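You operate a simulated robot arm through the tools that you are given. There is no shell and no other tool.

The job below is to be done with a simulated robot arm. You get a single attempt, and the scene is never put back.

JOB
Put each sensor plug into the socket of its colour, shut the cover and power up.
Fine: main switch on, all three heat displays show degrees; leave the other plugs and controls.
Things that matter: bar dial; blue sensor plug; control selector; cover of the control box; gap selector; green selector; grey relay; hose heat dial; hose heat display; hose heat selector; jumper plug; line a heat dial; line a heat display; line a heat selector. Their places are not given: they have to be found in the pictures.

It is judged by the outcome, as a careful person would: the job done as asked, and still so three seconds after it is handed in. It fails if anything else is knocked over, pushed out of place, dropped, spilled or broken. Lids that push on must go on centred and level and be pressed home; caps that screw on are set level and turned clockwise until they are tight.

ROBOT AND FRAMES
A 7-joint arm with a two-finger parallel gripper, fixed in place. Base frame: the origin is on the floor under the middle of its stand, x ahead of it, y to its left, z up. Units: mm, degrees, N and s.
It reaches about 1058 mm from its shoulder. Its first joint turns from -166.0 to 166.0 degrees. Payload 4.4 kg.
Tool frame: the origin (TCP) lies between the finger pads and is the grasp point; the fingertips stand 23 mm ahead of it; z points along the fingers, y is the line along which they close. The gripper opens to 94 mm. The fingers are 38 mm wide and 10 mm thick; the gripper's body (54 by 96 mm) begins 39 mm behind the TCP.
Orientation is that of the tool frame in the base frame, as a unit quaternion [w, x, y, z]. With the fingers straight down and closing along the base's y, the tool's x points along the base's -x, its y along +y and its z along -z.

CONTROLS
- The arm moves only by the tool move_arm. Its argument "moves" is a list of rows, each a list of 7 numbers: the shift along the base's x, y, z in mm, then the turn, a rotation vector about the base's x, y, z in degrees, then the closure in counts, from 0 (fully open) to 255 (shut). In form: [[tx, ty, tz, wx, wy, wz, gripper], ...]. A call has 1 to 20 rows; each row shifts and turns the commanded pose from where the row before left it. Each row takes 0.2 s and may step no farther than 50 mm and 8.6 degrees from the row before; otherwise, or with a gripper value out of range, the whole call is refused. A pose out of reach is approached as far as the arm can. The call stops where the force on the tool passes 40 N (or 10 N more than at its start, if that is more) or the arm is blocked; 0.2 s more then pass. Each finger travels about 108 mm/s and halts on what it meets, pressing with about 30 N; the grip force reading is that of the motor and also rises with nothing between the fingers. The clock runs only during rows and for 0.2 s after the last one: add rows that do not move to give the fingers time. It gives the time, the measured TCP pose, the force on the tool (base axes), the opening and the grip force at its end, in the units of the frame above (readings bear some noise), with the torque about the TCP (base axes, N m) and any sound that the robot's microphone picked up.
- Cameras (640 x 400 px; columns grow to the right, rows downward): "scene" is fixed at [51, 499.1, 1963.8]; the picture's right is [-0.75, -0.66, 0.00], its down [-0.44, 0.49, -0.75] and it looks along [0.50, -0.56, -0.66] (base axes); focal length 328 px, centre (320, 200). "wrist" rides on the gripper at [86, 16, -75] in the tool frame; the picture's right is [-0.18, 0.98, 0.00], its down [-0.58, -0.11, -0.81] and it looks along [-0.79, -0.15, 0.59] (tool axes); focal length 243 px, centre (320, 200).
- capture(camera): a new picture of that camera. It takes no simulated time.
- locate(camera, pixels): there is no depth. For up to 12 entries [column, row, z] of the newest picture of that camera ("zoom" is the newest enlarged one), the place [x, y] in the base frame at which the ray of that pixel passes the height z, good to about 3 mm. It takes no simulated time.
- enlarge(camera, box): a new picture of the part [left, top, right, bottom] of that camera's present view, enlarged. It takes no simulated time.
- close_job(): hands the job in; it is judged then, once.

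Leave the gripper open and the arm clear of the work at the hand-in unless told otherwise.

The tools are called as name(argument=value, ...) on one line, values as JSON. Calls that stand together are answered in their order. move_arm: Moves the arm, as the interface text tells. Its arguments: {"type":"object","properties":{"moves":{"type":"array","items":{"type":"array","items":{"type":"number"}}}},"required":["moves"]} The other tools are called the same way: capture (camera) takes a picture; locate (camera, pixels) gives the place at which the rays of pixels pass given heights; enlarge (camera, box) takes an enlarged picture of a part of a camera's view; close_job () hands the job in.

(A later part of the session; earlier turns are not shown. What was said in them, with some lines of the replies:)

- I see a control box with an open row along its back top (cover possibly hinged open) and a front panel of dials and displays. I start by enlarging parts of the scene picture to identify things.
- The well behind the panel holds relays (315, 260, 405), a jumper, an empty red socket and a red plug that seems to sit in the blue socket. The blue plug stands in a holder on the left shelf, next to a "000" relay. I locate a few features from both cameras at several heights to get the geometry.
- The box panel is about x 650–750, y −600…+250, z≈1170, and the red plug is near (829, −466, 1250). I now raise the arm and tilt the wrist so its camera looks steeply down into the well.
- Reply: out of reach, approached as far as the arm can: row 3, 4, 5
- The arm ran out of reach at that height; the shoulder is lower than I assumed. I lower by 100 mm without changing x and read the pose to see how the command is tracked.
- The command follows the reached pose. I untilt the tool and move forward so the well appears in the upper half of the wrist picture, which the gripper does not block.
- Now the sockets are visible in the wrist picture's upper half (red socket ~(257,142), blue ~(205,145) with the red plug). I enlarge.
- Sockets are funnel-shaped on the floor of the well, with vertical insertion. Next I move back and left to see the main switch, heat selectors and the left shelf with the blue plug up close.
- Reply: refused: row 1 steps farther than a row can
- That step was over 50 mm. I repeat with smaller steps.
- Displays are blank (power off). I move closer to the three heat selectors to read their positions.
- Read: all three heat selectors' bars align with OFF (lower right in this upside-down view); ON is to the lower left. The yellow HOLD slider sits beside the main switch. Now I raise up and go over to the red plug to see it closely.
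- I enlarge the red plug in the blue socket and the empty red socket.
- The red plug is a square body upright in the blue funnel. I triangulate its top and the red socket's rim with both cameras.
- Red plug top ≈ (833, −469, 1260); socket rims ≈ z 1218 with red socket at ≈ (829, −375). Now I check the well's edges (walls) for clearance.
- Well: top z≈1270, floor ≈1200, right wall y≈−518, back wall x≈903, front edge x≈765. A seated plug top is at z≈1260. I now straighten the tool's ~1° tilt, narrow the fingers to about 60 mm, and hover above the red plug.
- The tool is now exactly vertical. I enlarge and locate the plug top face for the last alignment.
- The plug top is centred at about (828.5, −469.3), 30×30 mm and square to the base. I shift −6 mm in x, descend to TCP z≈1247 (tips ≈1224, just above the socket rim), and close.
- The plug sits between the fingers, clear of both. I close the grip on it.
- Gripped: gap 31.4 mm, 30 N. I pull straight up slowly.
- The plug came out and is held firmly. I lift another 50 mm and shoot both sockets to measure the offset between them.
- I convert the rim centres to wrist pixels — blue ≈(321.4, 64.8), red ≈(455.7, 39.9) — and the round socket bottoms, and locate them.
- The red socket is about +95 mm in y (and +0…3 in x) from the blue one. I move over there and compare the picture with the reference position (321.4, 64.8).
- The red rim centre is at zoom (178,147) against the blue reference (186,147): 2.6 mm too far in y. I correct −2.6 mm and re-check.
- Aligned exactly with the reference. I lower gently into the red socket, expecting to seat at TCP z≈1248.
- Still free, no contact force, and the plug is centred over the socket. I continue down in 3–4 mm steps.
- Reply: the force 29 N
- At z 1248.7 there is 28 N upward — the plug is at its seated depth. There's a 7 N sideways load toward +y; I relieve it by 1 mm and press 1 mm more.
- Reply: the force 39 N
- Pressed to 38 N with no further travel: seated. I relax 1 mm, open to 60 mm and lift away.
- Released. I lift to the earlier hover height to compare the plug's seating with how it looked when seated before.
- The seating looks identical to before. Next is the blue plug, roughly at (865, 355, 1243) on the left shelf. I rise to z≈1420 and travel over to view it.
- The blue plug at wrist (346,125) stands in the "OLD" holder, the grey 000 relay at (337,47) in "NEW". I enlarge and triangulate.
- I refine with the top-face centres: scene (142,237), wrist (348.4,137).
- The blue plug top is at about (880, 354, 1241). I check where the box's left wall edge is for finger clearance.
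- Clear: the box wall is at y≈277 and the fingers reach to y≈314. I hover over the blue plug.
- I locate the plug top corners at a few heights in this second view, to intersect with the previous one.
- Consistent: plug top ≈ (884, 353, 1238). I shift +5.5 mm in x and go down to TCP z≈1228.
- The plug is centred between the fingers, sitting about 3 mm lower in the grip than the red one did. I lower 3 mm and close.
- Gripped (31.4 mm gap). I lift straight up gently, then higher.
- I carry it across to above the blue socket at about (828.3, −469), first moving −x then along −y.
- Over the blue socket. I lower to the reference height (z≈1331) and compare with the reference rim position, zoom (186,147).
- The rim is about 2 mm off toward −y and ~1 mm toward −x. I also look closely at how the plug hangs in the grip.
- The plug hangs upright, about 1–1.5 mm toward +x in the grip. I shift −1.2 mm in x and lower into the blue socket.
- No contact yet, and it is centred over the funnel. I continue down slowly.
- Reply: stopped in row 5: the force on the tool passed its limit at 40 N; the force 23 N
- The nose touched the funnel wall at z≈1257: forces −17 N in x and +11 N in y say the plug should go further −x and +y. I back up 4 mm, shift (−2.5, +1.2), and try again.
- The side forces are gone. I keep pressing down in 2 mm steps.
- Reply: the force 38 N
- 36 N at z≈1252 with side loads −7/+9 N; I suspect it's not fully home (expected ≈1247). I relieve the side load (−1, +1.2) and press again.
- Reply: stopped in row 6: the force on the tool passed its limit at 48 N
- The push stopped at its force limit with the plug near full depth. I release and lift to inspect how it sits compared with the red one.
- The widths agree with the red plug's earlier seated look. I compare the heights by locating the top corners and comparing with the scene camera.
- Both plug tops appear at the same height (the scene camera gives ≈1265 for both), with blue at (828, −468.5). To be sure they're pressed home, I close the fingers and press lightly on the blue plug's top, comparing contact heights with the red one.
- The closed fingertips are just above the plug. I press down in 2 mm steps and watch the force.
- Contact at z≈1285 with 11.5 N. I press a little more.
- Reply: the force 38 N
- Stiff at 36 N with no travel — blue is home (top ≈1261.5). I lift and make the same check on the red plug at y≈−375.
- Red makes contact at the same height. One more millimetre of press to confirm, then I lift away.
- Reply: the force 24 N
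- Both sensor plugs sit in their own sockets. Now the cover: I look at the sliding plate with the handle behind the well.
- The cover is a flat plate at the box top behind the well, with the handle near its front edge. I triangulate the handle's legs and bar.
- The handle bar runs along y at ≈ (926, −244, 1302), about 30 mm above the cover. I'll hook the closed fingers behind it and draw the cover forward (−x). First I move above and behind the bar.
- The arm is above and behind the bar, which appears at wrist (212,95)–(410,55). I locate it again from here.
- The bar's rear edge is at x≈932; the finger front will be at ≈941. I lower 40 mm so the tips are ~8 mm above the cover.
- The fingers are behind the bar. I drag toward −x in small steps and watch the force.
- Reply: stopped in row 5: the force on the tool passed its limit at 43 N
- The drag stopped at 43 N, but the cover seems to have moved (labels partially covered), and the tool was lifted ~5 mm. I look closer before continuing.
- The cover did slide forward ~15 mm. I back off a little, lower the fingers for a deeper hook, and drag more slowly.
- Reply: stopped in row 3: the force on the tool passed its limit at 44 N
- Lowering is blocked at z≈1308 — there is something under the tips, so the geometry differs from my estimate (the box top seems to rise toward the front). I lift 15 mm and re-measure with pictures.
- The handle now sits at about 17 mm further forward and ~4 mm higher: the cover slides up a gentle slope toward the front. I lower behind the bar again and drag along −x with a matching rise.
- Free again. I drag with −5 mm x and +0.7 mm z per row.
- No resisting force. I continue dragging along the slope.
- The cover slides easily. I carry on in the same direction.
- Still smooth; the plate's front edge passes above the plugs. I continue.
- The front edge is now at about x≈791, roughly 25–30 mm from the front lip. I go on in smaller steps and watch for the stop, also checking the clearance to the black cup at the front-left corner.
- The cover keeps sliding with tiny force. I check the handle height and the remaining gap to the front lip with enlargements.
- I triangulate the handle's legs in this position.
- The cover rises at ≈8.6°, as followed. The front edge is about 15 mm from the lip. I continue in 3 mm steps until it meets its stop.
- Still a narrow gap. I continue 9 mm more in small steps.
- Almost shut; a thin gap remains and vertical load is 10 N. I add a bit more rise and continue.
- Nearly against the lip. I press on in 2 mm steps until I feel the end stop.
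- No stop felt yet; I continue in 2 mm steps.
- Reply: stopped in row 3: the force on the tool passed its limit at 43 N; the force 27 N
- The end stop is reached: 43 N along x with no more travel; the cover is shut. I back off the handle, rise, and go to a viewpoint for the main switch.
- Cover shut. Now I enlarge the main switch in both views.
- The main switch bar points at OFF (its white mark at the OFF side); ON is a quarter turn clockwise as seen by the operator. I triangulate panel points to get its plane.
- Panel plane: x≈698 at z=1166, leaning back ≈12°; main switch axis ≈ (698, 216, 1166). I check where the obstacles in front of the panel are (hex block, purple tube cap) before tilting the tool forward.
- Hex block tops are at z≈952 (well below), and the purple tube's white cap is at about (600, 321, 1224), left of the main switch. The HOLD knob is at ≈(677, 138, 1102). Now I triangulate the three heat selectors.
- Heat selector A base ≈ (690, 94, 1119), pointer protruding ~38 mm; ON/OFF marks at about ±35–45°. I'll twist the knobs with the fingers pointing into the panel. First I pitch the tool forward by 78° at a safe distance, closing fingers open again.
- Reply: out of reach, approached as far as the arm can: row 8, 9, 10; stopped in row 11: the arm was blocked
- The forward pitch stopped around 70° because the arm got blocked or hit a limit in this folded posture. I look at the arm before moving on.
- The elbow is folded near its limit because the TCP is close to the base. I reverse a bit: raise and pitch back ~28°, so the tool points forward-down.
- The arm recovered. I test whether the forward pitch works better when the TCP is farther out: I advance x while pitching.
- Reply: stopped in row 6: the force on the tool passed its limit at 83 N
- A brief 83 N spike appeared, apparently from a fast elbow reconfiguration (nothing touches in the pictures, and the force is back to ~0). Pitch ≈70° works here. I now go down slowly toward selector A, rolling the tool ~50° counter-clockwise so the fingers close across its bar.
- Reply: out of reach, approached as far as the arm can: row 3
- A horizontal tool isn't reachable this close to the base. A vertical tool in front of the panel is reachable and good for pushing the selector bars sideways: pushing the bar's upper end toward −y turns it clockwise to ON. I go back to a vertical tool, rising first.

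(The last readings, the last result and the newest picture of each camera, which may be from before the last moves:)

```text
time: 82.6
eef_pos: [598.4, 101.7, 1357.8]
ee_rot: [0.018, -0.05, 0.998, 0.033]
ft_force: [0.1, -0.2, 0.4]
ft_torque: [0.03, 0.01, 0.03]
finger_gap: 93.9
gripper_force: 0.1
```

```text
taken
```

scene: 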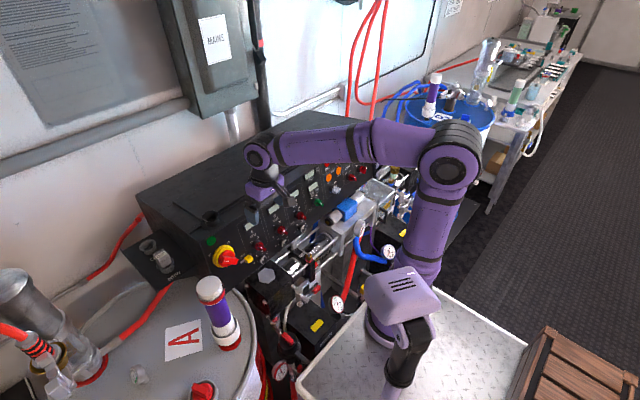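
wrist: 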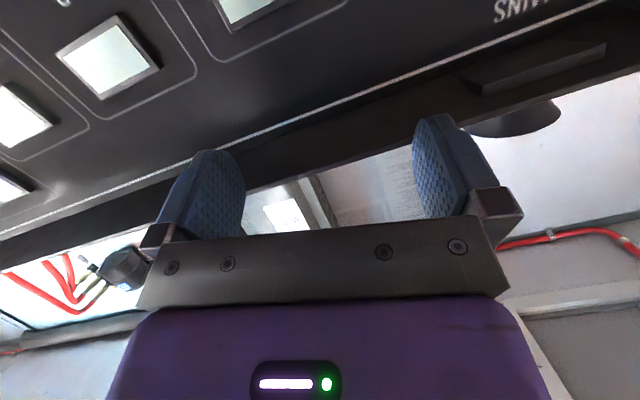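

Arm is back up. I straighten the tool exactly vertical and go to a close viewpoint in front of the main switch.

move_arm(moves=[[0, 10, 0, -3.8, 2.06, -5.7, 0], [0, 30, -20, 0, 0, 0, 0], [0, 30, -30, 0, 0, 0, 0], [0, 28, -30, 0, 0, 0, 0], [0, 0, -8, 0, 0, 0, 0], [0, 0, 0, 0, 0, 0, 0]])

capture(camera="wrist")

enlarge(camera="wrist", box=[260, 50, 440, 190])

enlarge(camera="scene", box=[180, 200, 280, 290])

```text
time: 84.0
eef_pos: [596.6, 199.2, 1268.2]
ee_rot: [0.0, 0.0, 1.0, 0.0]
ft_force: [0.1, 0.1, -0.6]
ft_torque: [-0.01, 0.03, -0.01]
finger_gap: 94.0
gripper_force: 0.1
```

```text
taken
```

wrist: 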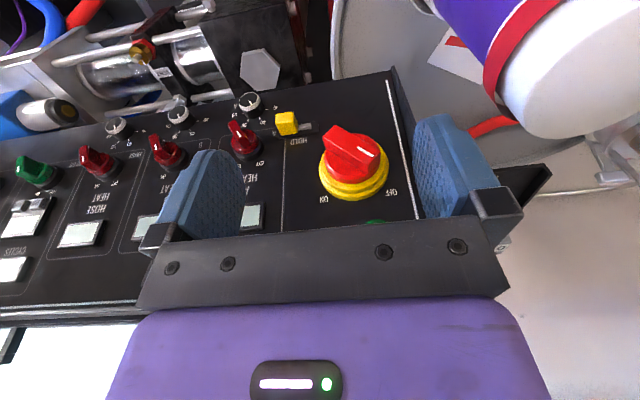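

```text
2.86 times, centred on (350, 120) of wrist
```

zoom: 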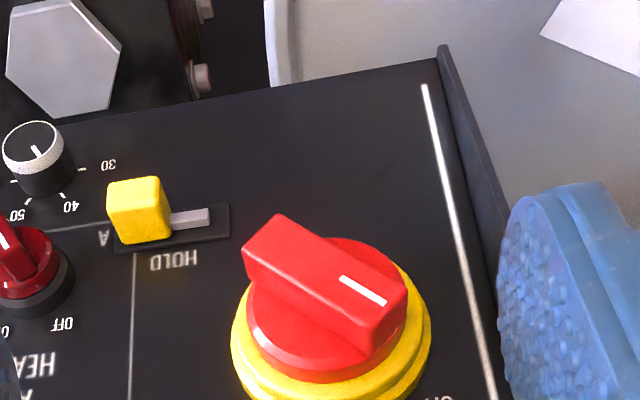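

```text
4.44 times, centred on (230, 245) of scene
```

zoom: 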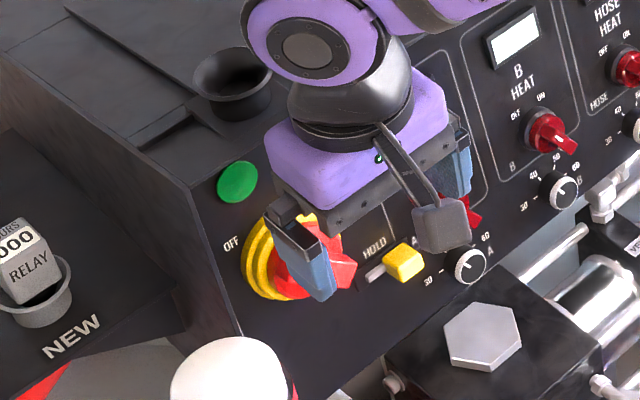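

Clear close view: the main switch bar's top centre is ≈(661, 215, 1180), its axis ≈ (699, 215, 1172) on the panel; the bar is ~48 mm long, ~17 mm wide, OFF ≈54° left of up, ON ≈50° right of up. Plan: closed fingers from above first press the bar's right (lower) end down, then push its upper end to the right. I close and move above the right end.

move_arm(moves=[[0, -15, 0, 0, 0, 0, 255], [18, 0, 0, 0, 0, 0, 255], [18, 0, -10, 0, 0, 0, 255], [17, 0, -13, 0, 0, 0, 255], [0, 0, 0, 0, 0, 0, 255]])

capture(camera="wrist")

enlarge(camera="scene", box=[180, 200, 280, 290])

```text
time: 85.0
eef_pos: [641.9, 188.0, 1258.7]
ee_rot: [0.008, -0.002, 1.0, 0.002]
ft_force: [-28.7, -9.7, 28.2]
ft_torque: [-0.01, -2.56, -0.14]
finger_gap: 0.0
gripper_force: 30.0
stopped in row 4: the force on the tool passed its limit at 117 N (the readings are from after the stop); the commanded pose is now the measured one
```

```text
taken
```

wrist: 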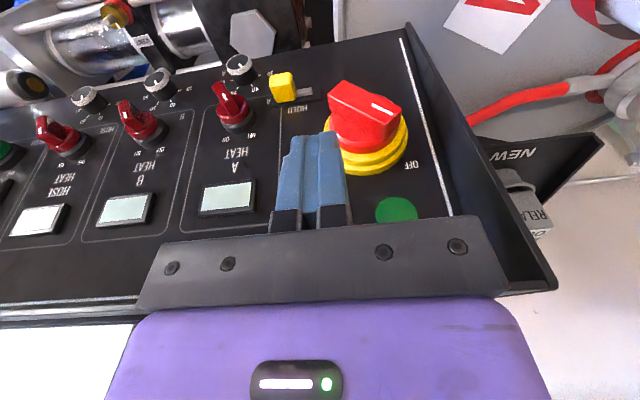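

```text
4.44 times, centred on (230, 245) of scene
```

zoom: 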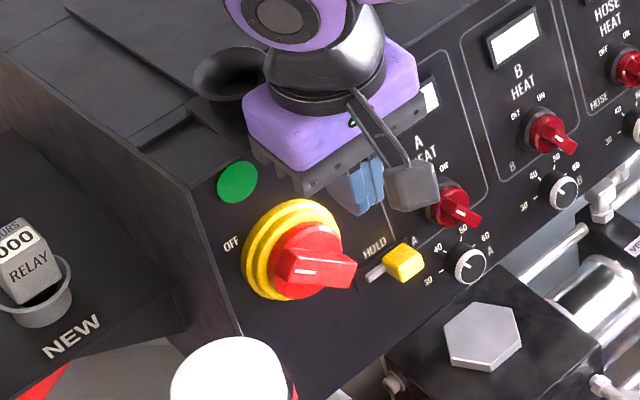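

A hard contact (117 N) — the gripper body or wrist behind it is touching the black cup / box lip at the front-left corner. I back straight off (−x) immediately.

move_arm(moves=[[-6, 0, 0, 0, 0, 0, 255], [-10, 0, 0, 0, 0, 0, 255], [-15, 0, 0, 0, 0, 0, 255], [0, 0, 0, 0, 0, 0, 255]])

capture(camera="scene")

enlarge(camera="scene", box=[160, 160, 300, 270])

```text
time: 85.5
eef_pos: [641.3, 186.3, 1258.5]
ee_rot: [0.011, -0.001, 1.0, 0.004]
ft_force: [-0.3, 0.5, -0.3]
ft_torque: [-0.02, 0.02, -0.02]
finger_gap: 0.0
gripper_force: 29.6
stopped in row 2: the force on the tool passed its limit at 60 N (the readings are from after the stop); the commanded pose is now the measured one
```

```text
taken
```

scene: 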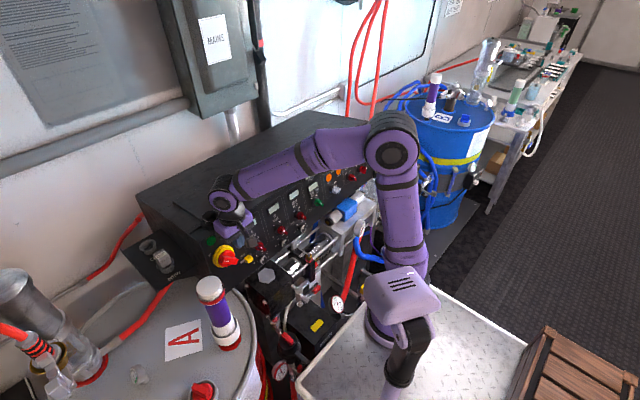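

```text
3.64 times, centred on (230, 215) of scene
```

zoom: 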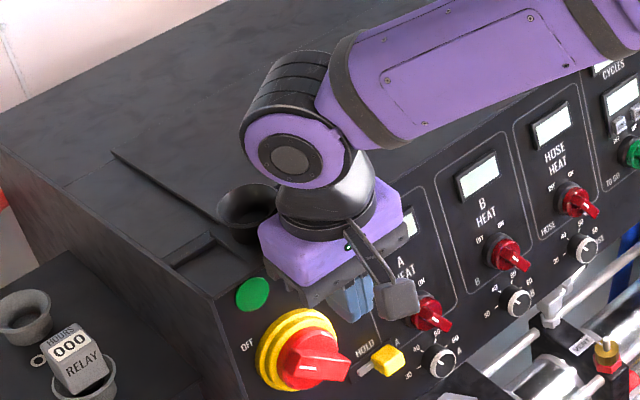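

Forces are now ~0, though the position hardly changed. I try a small move away (−x, slow).

move_arm(moves=[[-3, 0, 0, 0, 0, 0, 255], [-3, 0, 0, 0, 0, 0, 255], [0, 0, 0, 0, 0, 0, 255]])

capture(camera="wrist")

```text
time: 86.3
eef_pos: [634.9, 186.9, 1261.0]
ee_rot: [0.012, -0.001, 1.0, 0.004]
ft_force: [0.3, 0.1, 0.5]
ft_torque: [0.0, -0.02, -0.02]
finger_gap: 0.0
gripper_force: 30.0
```

```text
taken
```

wrist: 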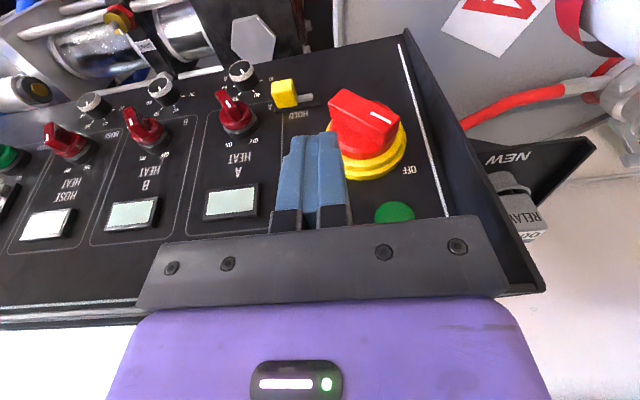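

Free again; the contact was the gripper body against the fixed cup (which hasn't moved in the pictures). For the main switch I'll tilt the tool 30° so the gripper body stays clear of the cup. I back off in x and pitch forward 30°.

move_arm(moves=[[-20, 0, 0, -0.4, 0, 0, 255], [-20, 0, 0, 0, -7.2, 0, 255], [0, 0, 0, 0, -7.2, 0, 255], [0, 0, -10, 0, -7.2, 0, 255], [0, 0, -10, 0, -7.0, 0, 255], [0, 0, 0, 0, 0, 0, 255]])

capture(camera="wrist")

capture(camera="scene")

```text
time: 87.7
eef_pos: [594.3, 185.9, 1238.8]
ee_rot: [0.258, -0.001, 0.966, 0.0]
ft_force: [-0.4, -0.6, 0.8]
ft_torque: [0.02, 0.0, 0.02]
finger_gap: 0.0
gripper_force: 29.8
```

```text
taken
```

wrist: 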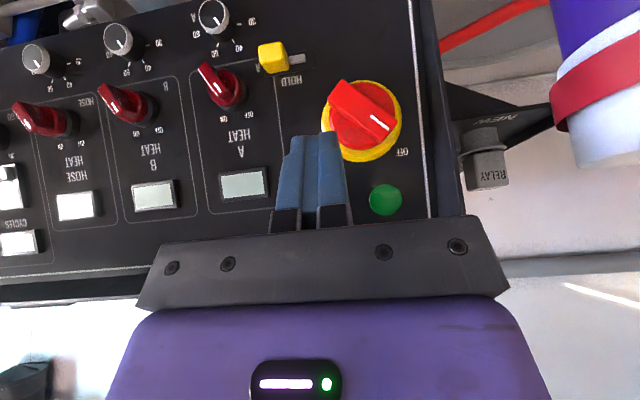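

```text
taken
```

scene: 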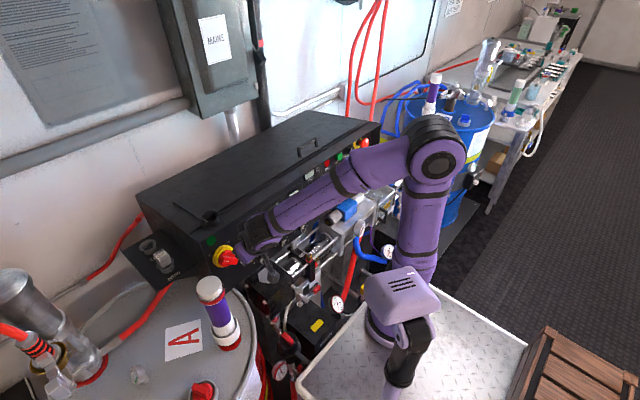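

The 30° pitch is exact and reachable, and the camera now looks nearly face-on at the panel. I enlarge the main switch and the selectors.

enlarge(camera="wrist", box=[290, 50, 430, 190])

enlarge(camera="wrist", box=[0, 0, 280, 220])

```text
2.86 times, centred on (360, 120) of wrist
```

zoom: 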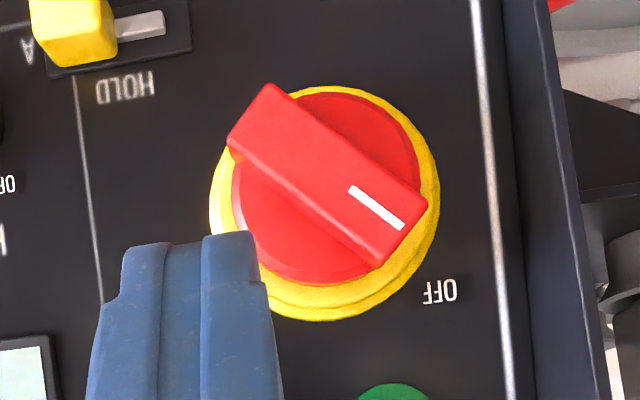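

```text
1.82 times, centred on (140, 110) of wrist
```

zoom: 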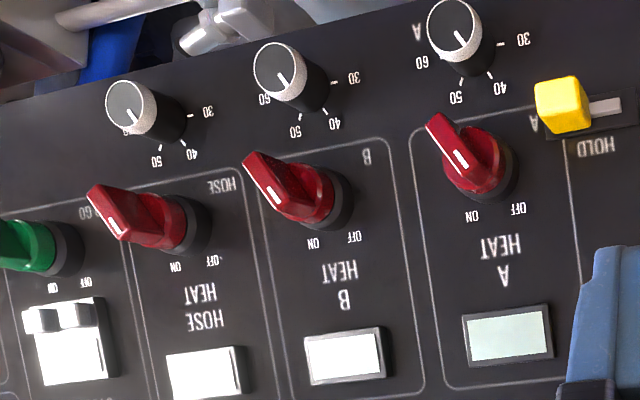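

Face-on measurement: bar 53×18 mm at −45° (OFF), so ON is a 90° clockwise turn; axis at (699, 213.5, 1169). I move to just above the bar's right-lower end.

move_arm(moves=[[7, -2, -14, 0, 0, 0, 255], [7.7, -1.4, -14.8, 0, 0, 0, 255], [13, 0, -2.7, 0, 0, 0, 255], [13, 0, -2.7, 0, 0, 0, 255], [13, 0, -2.6, 0, 0, 0, 255], [0, 0, 0, 0, 0, 0, 255]])

capture(camera="wrist")

enlarge(camera="scene", box=[180, 200, 280, 290])

```text
time: 89.1
eef_pos: [649.5, 182.7, 1201.2]
ee_rot: [0.258, -0.001, 0.966, 0.0]
ft_force: [0.5, 0.1, 0.3]
ft_torque: [0.0, 0.01, -0.01]
finger_gap: 0.0
gripper_force: 30.0
```

```text
taken
```

wrist: 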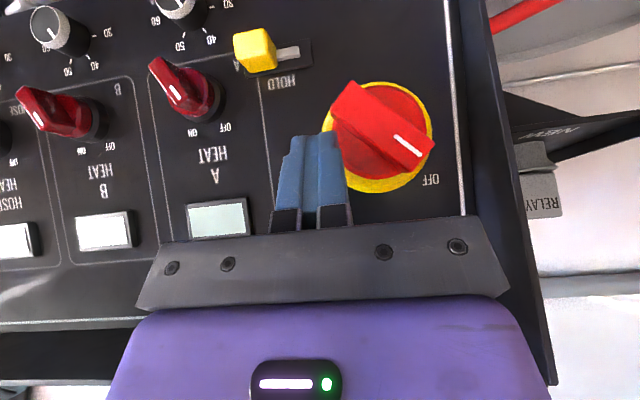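

```text
4.44 times, centred on (230, 245) of scene
```

zoom: 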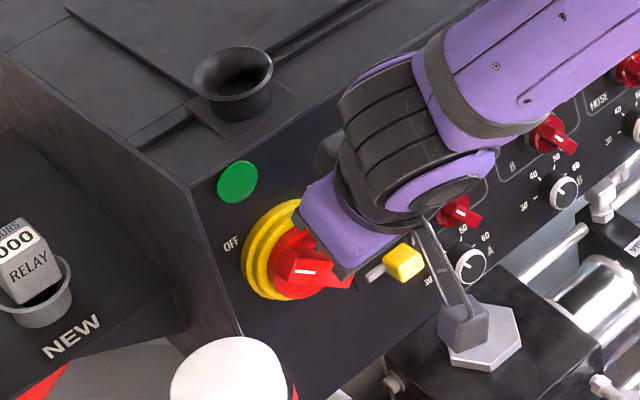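

The fingertips are just above the bar's right end. I push down along the panel in 4 mm steps.

move_arm(moves=[[-0.8, 0, -3.9, 0, 0, 0, 255], [-0.8, 0, -3.9, 0, 0, 0, 255], [-0.8, 0, -3.9, 0, 0, 0, 255], [-0.6, 0, -2.9, 0, 0, 0, 255], [0, 0, 0, 0, 0, 0, 255]])

capture(camera="wrist")

```text
time: 90.3
eef_pos: [645.7, 181.7, 1188.6]
ee_rot: [0.257, 0.0, 0.966, 0.0]
ft_force: [-0.7, 0.7, -0.4]
ft_torque: [-0.04, 0.0, 0.0]
finger_gap: 0.1
gripper_force: 30.0
```

```text
taken
```

wrist: 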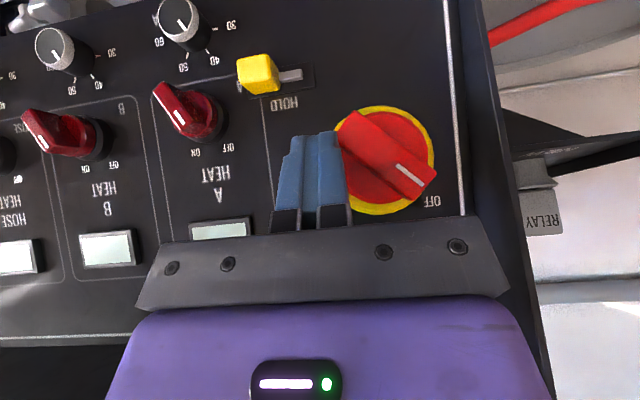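

The fingers slipped past the right end without touching. I go back up, shift 7 mm toward +y and push down again.

move_arm(moves=[[1.5, 0, 7.3, 0, 0, 0, 255], [1.5, 0, 7.3, 0, 0, 0, 255], [0, 7, 0, 0, 0, 0, 255], [-0.8, 0, -3.9, 0, 0, 0, 255], [-0.8, 0, -3.9, 0, 0, 0, 255], [0, 0, 0, 0, 0, 0, 255]])

capture(camera="wrist")

```text
time: 91.7
eef_pos: [646.4, 190.1, 1193.8]
ee_rot: [0.258, -0.001, 0.966, 0.0]
ft_force: [-1.2, -0.4, -0.1]
ft_torque: [-0.03, -0.01, 0.0]
finger_gap: 0.0
gripper_force: 29.6
```

```text
taken
```

wrist: 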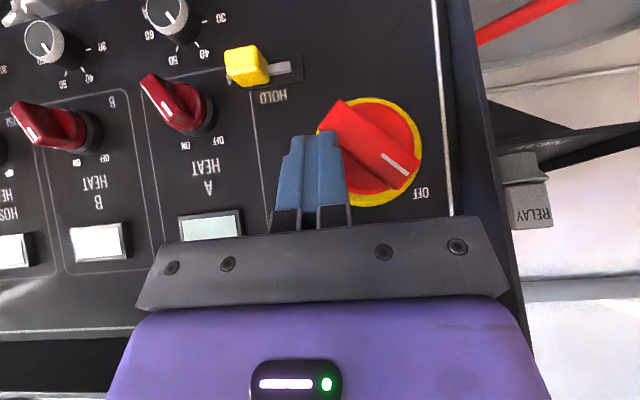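

Now the finger overlaps the bar end in the picture. I keep pushing down.

move_arm(moves=[[-0.8, 0, -3.9, 0, 0, 0, 255], [-0.8, 0, -3.9, 0, 0, 0, 255], [0, 0, 0, 0, 0, 0, 255]])

capture(camera="wrist")

enlarge(camera="wrist", box=[250, 70, 450, 230])

```text
time: 92.5
eef_pos: [646.1, 189.4, 1186.6]
ee_rot: [0.257, -0.001, 0.966, 0.001]
ft_force: [-1.3, -0.2, 1.1]
ft_torque: [0.01, 0.0, -0.03]
finger_gap: 0.2
gripper_force: 30.1
```

```text
taken
```

wrist: 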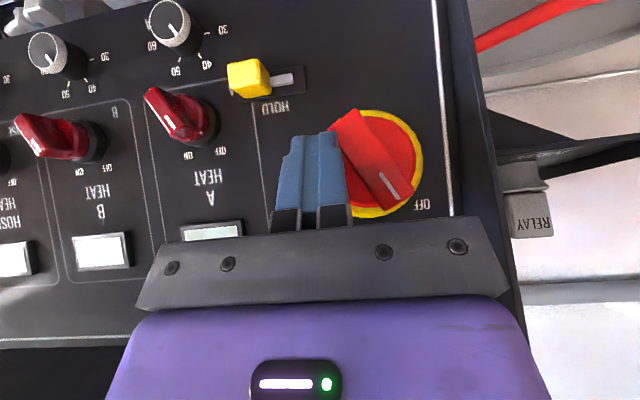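

```text
2.50 times, centred on (350, 150) of wrist
```

zoom: 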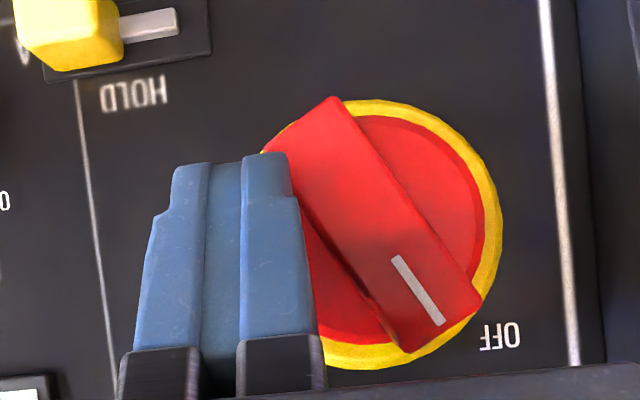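

It's turning with almost no force (now about 25° left of vertical). I continue down and slightly to +y.

move_arm(moves=[[-0.6, 1.2, -2.9, 0, 0, 0, 255], [-0.6, 1.5, -2.9, 0, 0, 0, 255], [-0.4, 2, -2, 0, 0, 0, 255], [-0.2, 2, -1, 0, 0, 0, 255], [0, 0, 0, 0, 0, 0, 255]])

enlarge(camera="wrist", box=[250, 70, 450, 230])

```text
time: 93.7
eef_pos: [644.0, 193.8, 1178.3]
ee_rot: [0.258, 0.001, 0.966, 0.0]
ft_force: [-0.6, -23.1, 17.0]
ft_torque: [0.28, -0.22, -0.38]
finger_gap: 0.0
gripper_force: 29.6
```

```text
2.50 times, centred on (350, 150) of wrist
```

zoom: 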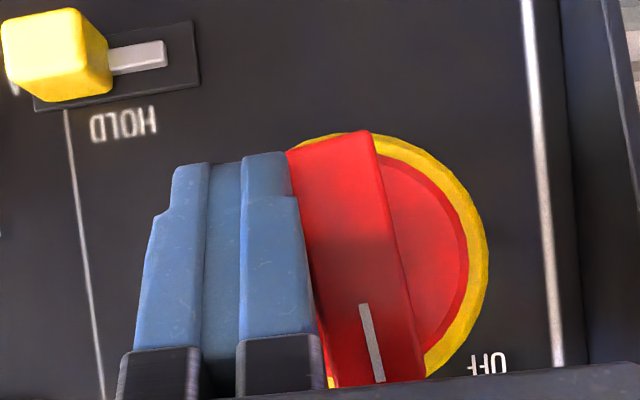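

The bar is now about vertical, with the finger flush on its right side. Phase 2: I withdraw, go around above to its left side, and will push the upper end to the right.

move_arm(moves=[[0, -5, 0, 0, 0, 0, 255], [-22, 0, 4.5, 0, 0, 0, 255], [-22, 0, 4.5, 0, 0, 0, 255], [0, 0, 38, 0, 0, 0, 255], [0, 25, 0, 0, 0, 0, 255], [0, 22, 0, 0, 0, 0, 255], [0, 0, 0, 0, 0, 0, 255]])

capture(camera="wrist")

capture(camera="scene")

```text
time: 95.3
eef_pos: [599.8, 236.8, 1226.1]
ee_rot: [0.259, 0.0, 0.966, 0.0]
ft_force: [-1.4, -0.1, -0.1]
ft_torque: [0.01, -0.03, 0.0]
finger_gap: 0.0
gripper_force: 30.2
```

```text
taken
```

wrist: 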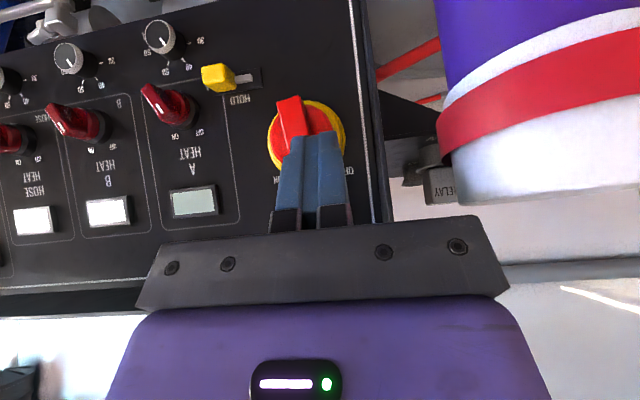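

```text
taken
```

scene: 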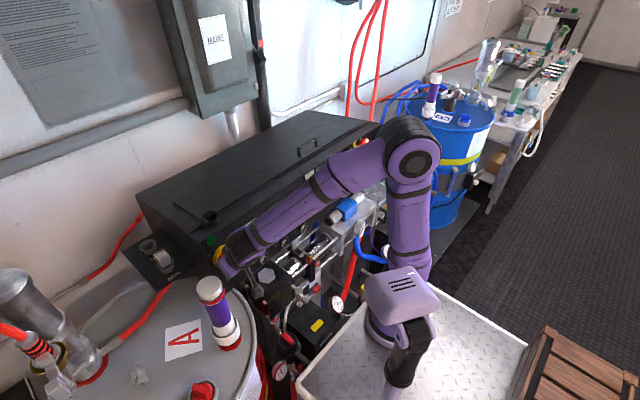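

I move in to the left of the bar's upper half.

move_arm(moves=[[12, 1, -3, 0, 0, 0, 255], [13, 1, -4, 0, 0, 0, 255], [13, 0, -4, 0, 0, 0, 255], [12, 0, -4, 0, 0, 0, 255], [0, 0, 0, 0, 0, 0, 255]])

capture(camera="wrist")

enlarge(camera="wrist", box=[220, 70, 420, 230])

enlarge(camera="scene", box=[180, 200, 280, 290])

```text
time: 96.5
eef_pos: [650.2, 240.7, 1209.1]
ee_rot: [0.258, -0.001, 0.966, 0.0]
ft_force: [0.0, -0.7, 0.2]
ft_torque: [-0.02, 0.01, -0.01]
finger_gap: 0.1
gripper_force: 30.8
```

```text
taken
```

wrist: 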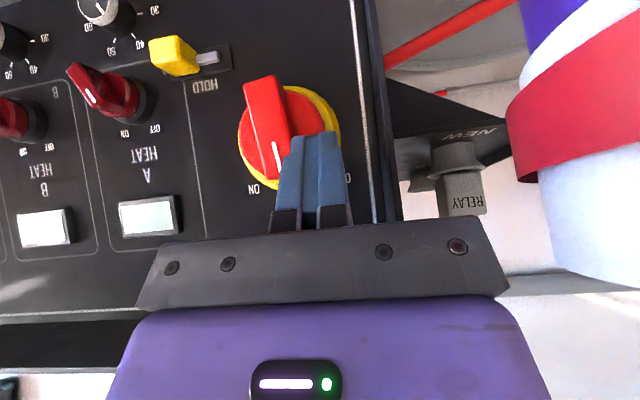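

```text
2.50 times, centred on (320, 150) of wrist
```

zoom: 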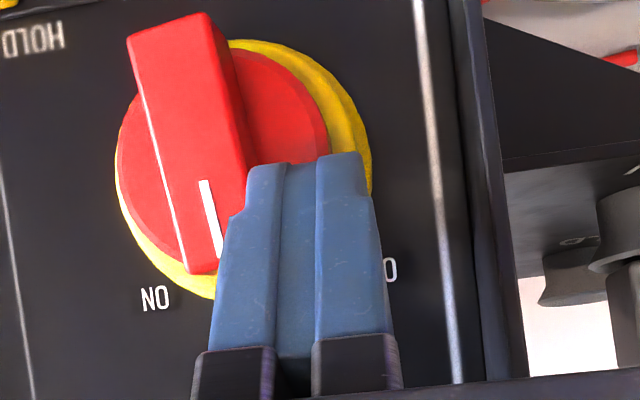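

```text
4.44 times, centred on (230, 245) of scene
```

zoom: 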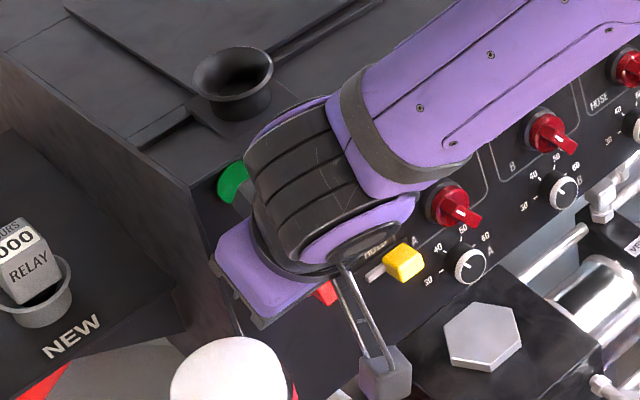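

The finger tip is at the left of the bar but only a few mm above the axis. I raise it 8 mm along the panel, then push toward −y.

move_arm(moves=[[1.6, 0, 7.8, 0, 0, 0, 255], [0, -4, 0, 0, 0, 0, 255], [0, -4, 0, 0, 0, 0, 255], [0, -4, 0, 0, 0, 0, 255], [0, 0, 0, 0, 0, 0, 255]])

enlarge(camera="wrist", box=[220, 70, 420, 230])

```text
time: 97.7
eef_pos: [650.9, 229.5, 1218.0]
ee_rot: [0.258, -0.001, 0.966, 0.0]
ft_force: [-0.4, 3.3, 5.9]
ft_torque: [0.0, -0.06, 0.0]
finger_gap: 0.0
gripper_force: 29.7
```

```text
2.50 times, centred on (320, 150) of wrist
```

zoom: 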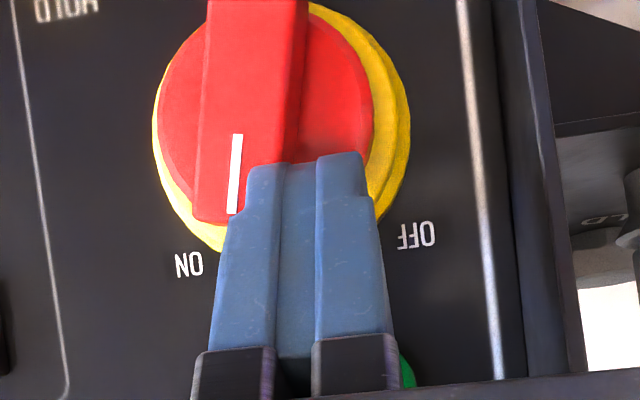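

Turning nicely, past vertical. I keep pushing toward −y.

move_arm(moves=[[0, -3, 0, 0, 0, 0, 255], [0, -3, 0, 0, 0, 0, 255], [0, -3, 0, 0, 0, 0, 255], [0, 0, 0, 0, 0, 0, 255]])

enlarge(camera="wrist", box=[220, 70, 420, 230])

```text
time: 98.7
eef_pos: [651.1, 217.9, 1217.9]
ee_rot: [0.257, 0.0, 0.966, -0.002]
ft_force: [-1.0, 0.6, 0.6]
ft_torque: [0.02, 0.04, -0.01]
finger_gap: 0.0
gripper_force: 29.9
```

```text
2.50 times, centred on (320, 150) of wrist
```

zoom: 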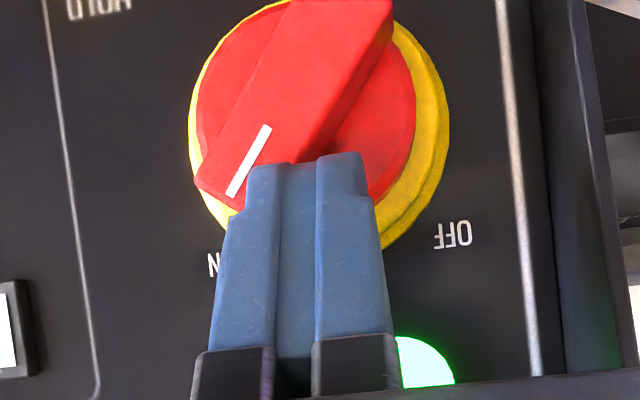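

The green MAINS lamp is lit. I push a few millimetres more to reach the ON stop.

move_arm(moves=[[0, -3, 0, 0, 0, 0, 255], [0, -2, 0, 0, 0, 0, 255], [0, -1.5, 0, 0, 0, 0, 255], [0, 0, 0, 0, 0, 0, 255]])

enlarge(camera="wrist", box=[220, 70, 420, 230])

capture(camera="wrist")

```text
time: 99.7
eef_pos: [650.6, 214.0, 1217.5]
ee_rot: [0.258, 0.0, 0.966, 0.0]
ft_force: [-0.5, 6.6, 1.9]
ft_torque: [0.12, -0.04, 0.09]
finger_gap: 0.0
gripper_force: 30.0
```

```text
2.50 times, centred on (320, 150) of wrist
```

zoom: 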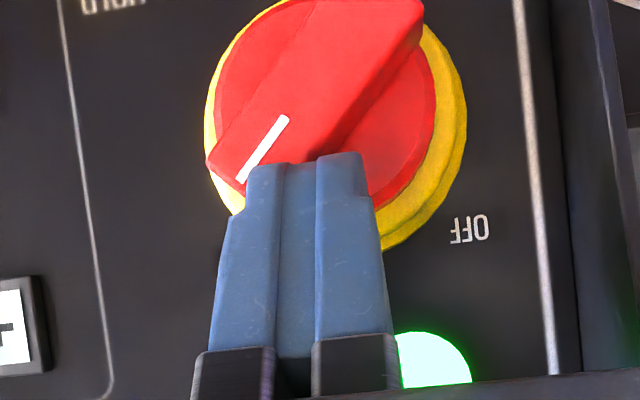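

```text
taken
```

wrist: 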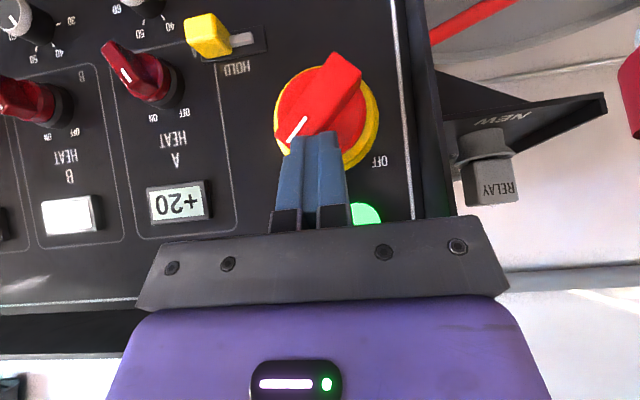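

The A display now reads "+20" in some form. There are still ~5° to the ON mark; I press 2–3 mm more until the stop resists.

move_arm(moves=[[0, -1.5, 0, 0, 0, 0, 255], [0, -1.5, 0, 0, 0, 0, 255], [0, 0, 0, 0, 0, 0, 255]])

enlarge(camera="wrist", box=[220, 70, 420, 230])

enlarge(camera="wrist", box=[20, 20, 240, 240])

```text
time: 100.5
eef_pos: [649.8, 213.8, 1219.0]
ee_rot: [0.259, -0.003, 0.966, 0.001]
ft_force: [-3.2, 30.1, 7.4]
ft_torque: [0.47, -0.07, 0.36]
finger_gap: 0.1
gripper_force: 29.5
```

```text
2.50 times, centred on (320, 150) of wrist
```

zoom: 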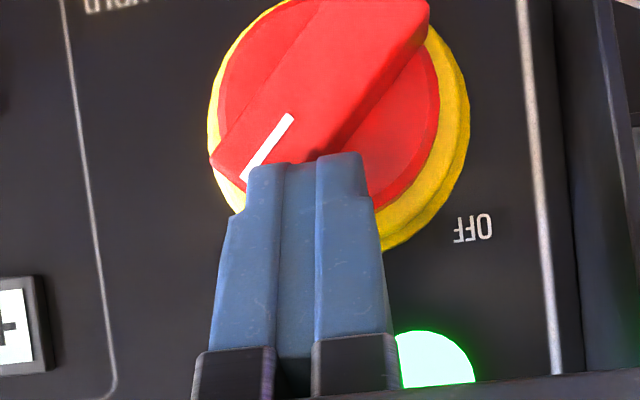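

```text
1.82 times, centred on (130, 130) of wrist
```

zoom: 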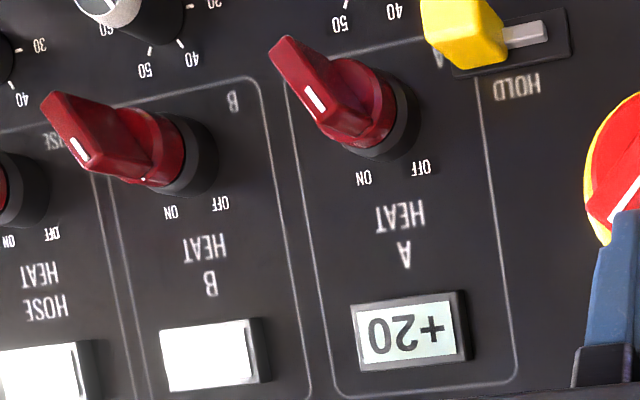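

The ON stop resists with 30 N: the main switch is fully ON. Display A reads +20, B and hose still blank. I back the finger off and withdraw, then look at the displays again.

move_arm(moves=[[0, 4, 0, 0, 0, 0, 255], [-15, 2, 3, 0, 0, 0, 255], [-20, 0, 5, 0, 0, 0, 255], [-20, -15, 5, 0, 0, 0, 255], [0, -30, 0, 0, 0, 0, 255], [0, -30, 0, 0, 0, 0, 255], [0, -20, 0, 0, 0, 0, 255], [0, 0, 0, 0, 0, 0, 255]])

capture(camera="wrist")

enlarge(camera="wrist", box=[20, 40, 280, 240])

capture(camera="scene")

```text
time: 102.3
eef_pos: [595.1, 121.5, 1231.9]
ee_rot: [0.258, 0.0, 0.966, 0.0]
ft_force: [-0.5, 0.5, -0.7]
ft_torque: [0.01, 0.01, -0.03]
finger_gap: 0.0
gripper_force: 30.2
```

```text
taken
```

wrist: 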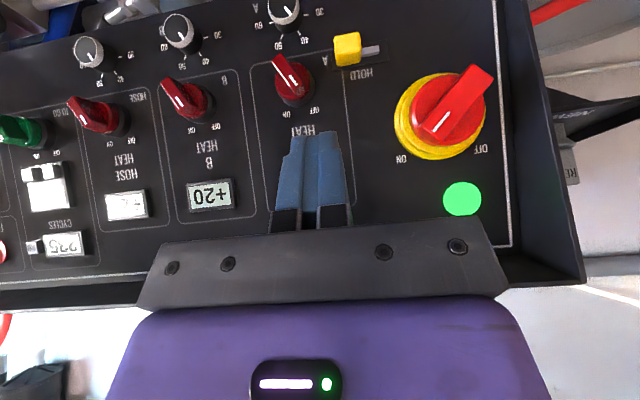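

```text
2.00 times, centred on (150, 140) of wrist
```

zoom: 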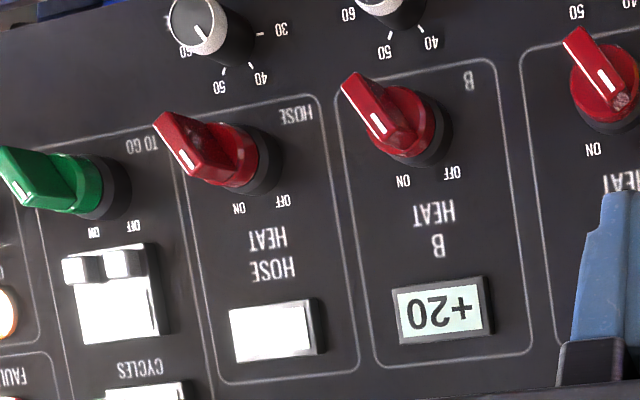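

```text
taken
```

scene: 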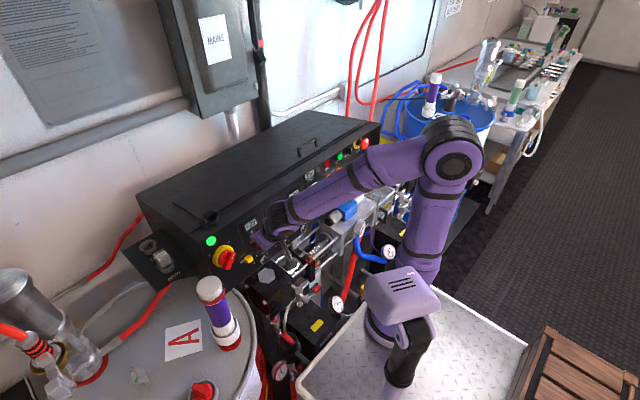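

B also reads +20 (blank looks were just glare). I move further −y to read the hose display.

move_arm(moves=[[0, -40, 0, 0, 0, 0, 255], [0, -40, 0, 0, 0, 0, 255], [0, -40, 0, 0, 0, 0, 255], [0, 0, 0, 0, 0, 0, 255]])

capture(camera="wrist")

enlarge(camera="wrist", box=[120, 40, 460, 240])

enlarge(camera="scene", box=[190, 160, 340, 280])

```text
time: 103.3
eef_pos: [594.8, -1.3, 1231.0]
ee_rot: [0.259, -0.001, 0.966, 0.0]
ft_force: [-0.5, 0.1, -0.2]
ft_torque: [-0.03, 0.0, 0.01]
finger_gap: 0.0
gripper_force: 30.2
```

```text
taken
```

wrist: 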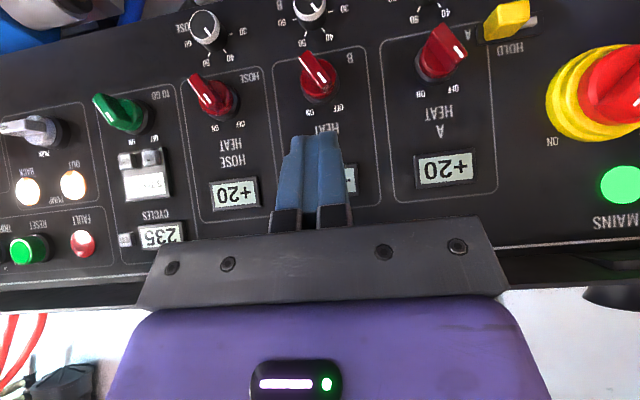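

```text
1.88 times, centred on (290, 140) of wrist
```

zoom: 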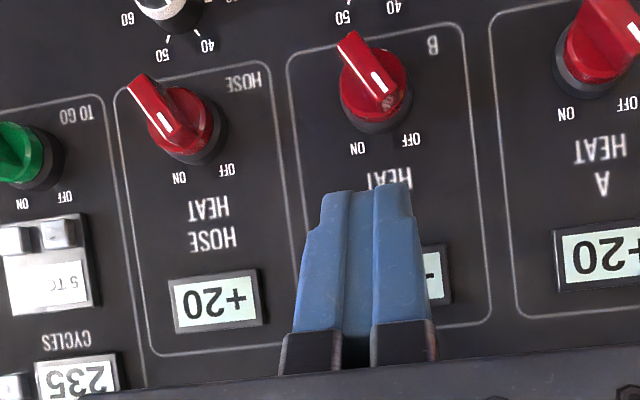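

```text
3.33 times, centred on (265, 220) of scene
```

zoom: 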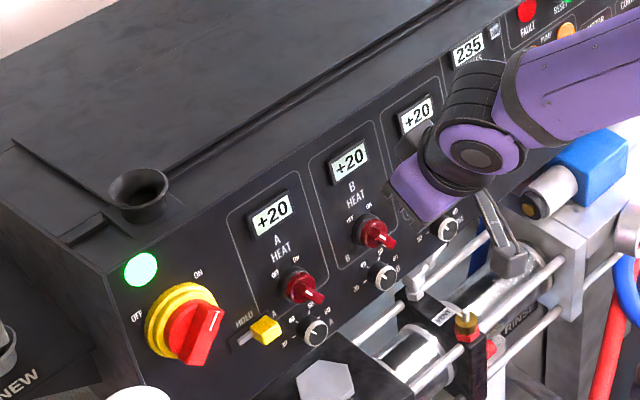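

All three heat displays read +20 degrees, mains lamp lit, main switch at ON, heat selectors untouched at OFF. I withdraw the arm up and back, straighten it, and open the gripper.

move_arm(moves=[[-20, 0, 30, 0, 0, 0, 255], [-15, -10, 40, 0, 0, 0, 255], [-15, -10, 40, 0, 7.5, 0, 255], [-15, -15, 40, 0, 7.5, 0, 255], [-15, -20, 35, 0, 7.5, 0, 0], [-15, -30, 30, 0, 7.4, 0, 0], [-15, -35, 20, 0, 0, 0, 0], [-15, -40, 10, 0, 0, 0, 0], [-10, -40, 0, 0, 0, 0, 0], [0, 0, 0, 0, 0, 0, 0]])

capture(camera="scene")

capture(camera="wrist")

enlarge(camera="scene", box=[120, 110, 380, 290])

```text
time: 105.5
eef_pos: [458.2, -198.6, 1476.2]
ee_rot: [-0.001, 0.0, 1.0, 0.0]
ft_force: [0.0, 0.6, -0.4]
ft_torque: [-0.03, -0.01, -0.02]
finger_gap: 94.0
gripper_force: 0.1
```

```text
taken
```

scene: 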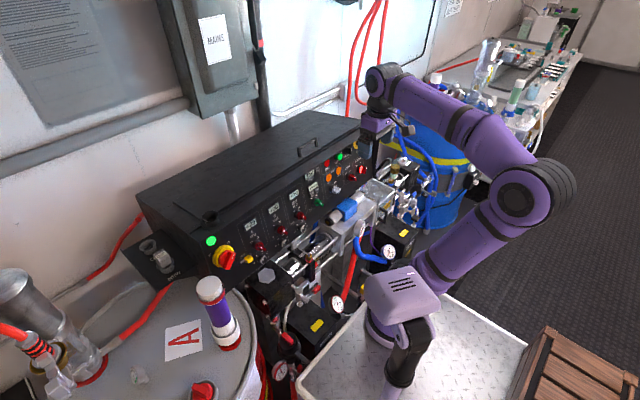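

```text
taken
```

wrist: 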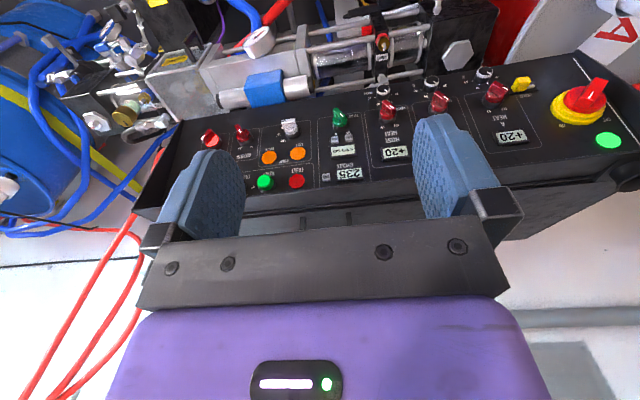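

```text
2.22 times, centred on (250, 200) of scene
```

zoom: 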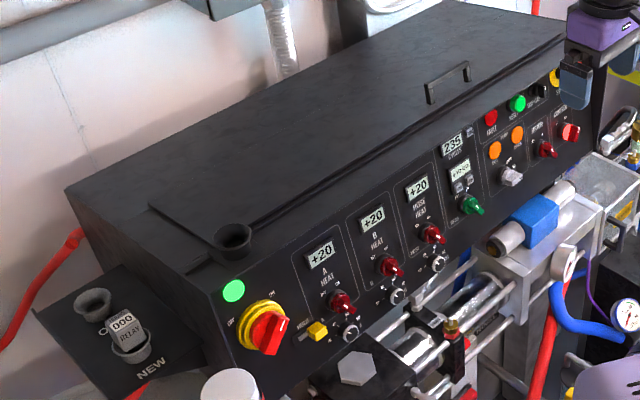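

Everything looks right: the cover is shut, displays +20, lamp on. I check the right-hand controls for any accidental change.

enlarge(camera="wrist", box=[180, 90, 400, 220])

enlarge(camera="scene", box=[290, 120, 390, 220])

enlarge(camera="scene", box=[190, 200, 330, 290])

```text
2.91 times, centred on (290, 155) of wrist
```

zoom: 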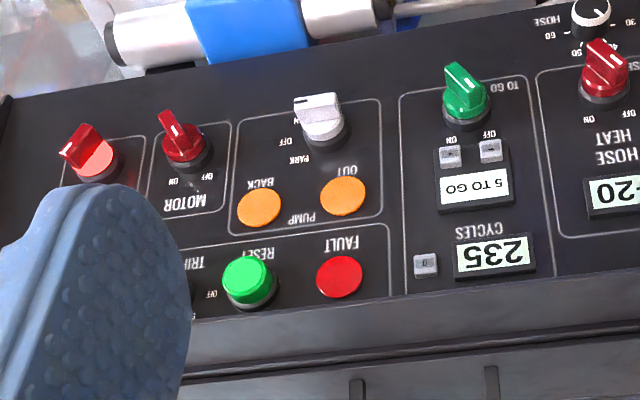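

```text
4.00 times, centred on (340, 170) of scene
```

zoom: 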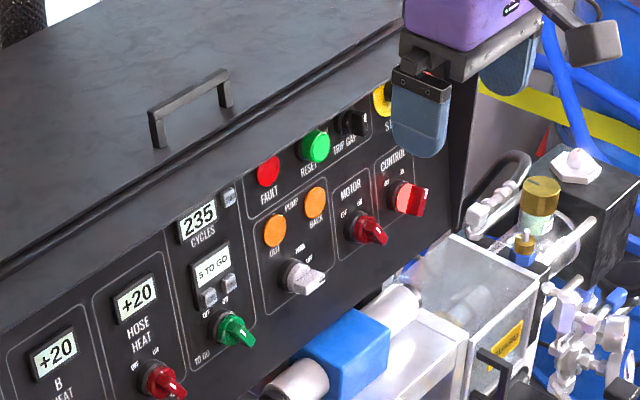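

```text
4.44 times, centred on (260, 245) of scene
```

zoom: 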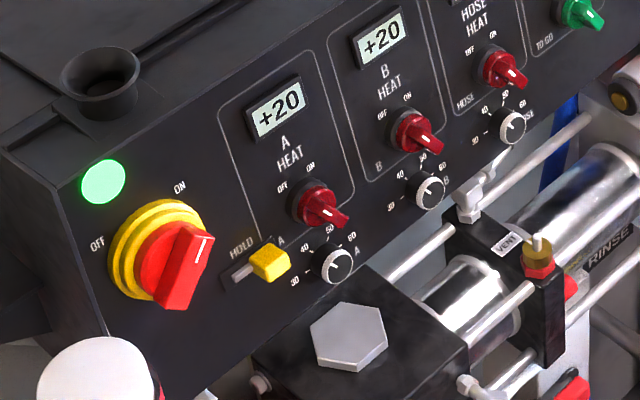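

The control selector's lever has the same shape and position as at the start; it is just lit now that the power is on. The motor, pump, gap, green and heat selectors and the dials also look unchanged. The red and blue plugs are seated in their own sockets, the cover is shut and the mains are ON. All three heat displays show +20, the gripper is open and the arm is clear, so I hand the job in.

close_job()

```text
The job is handed in.
```

The job is done and handed in: both sensor plugs are in their own sockets, the cover is shut, and the main switch is on. The mains lamp is lit and all three heat displays read +20 degrees.

- **Plugs:** The red plug had been sitting in the blue socket, so I moved it to the red one, then brought the blue plug over from the "OLD" holder. I pressed both until they would go no further.
- **Cover:** I slid it forward until it hit its stop.
- **Other plugs and controls:** I didn't operate any of them, including the heat selectors, which stayed at OFF. The displays came on without them. The control selector is now lit, but its lever is where it started.
- **Hard contacts:** While I positioned the arm for the main switch, the gripper hit something, most likely the black cup on the box's front-left corner, at about 117 N. Backing off gave another 60 N spike. An earlier 83 N spike had no visible contact, and I put it down to the arm shifting its elbow quickly. The cup shows no movement in the pictures, and nothing else looks displaced.

The gripper is open and the arm is clear of the box.
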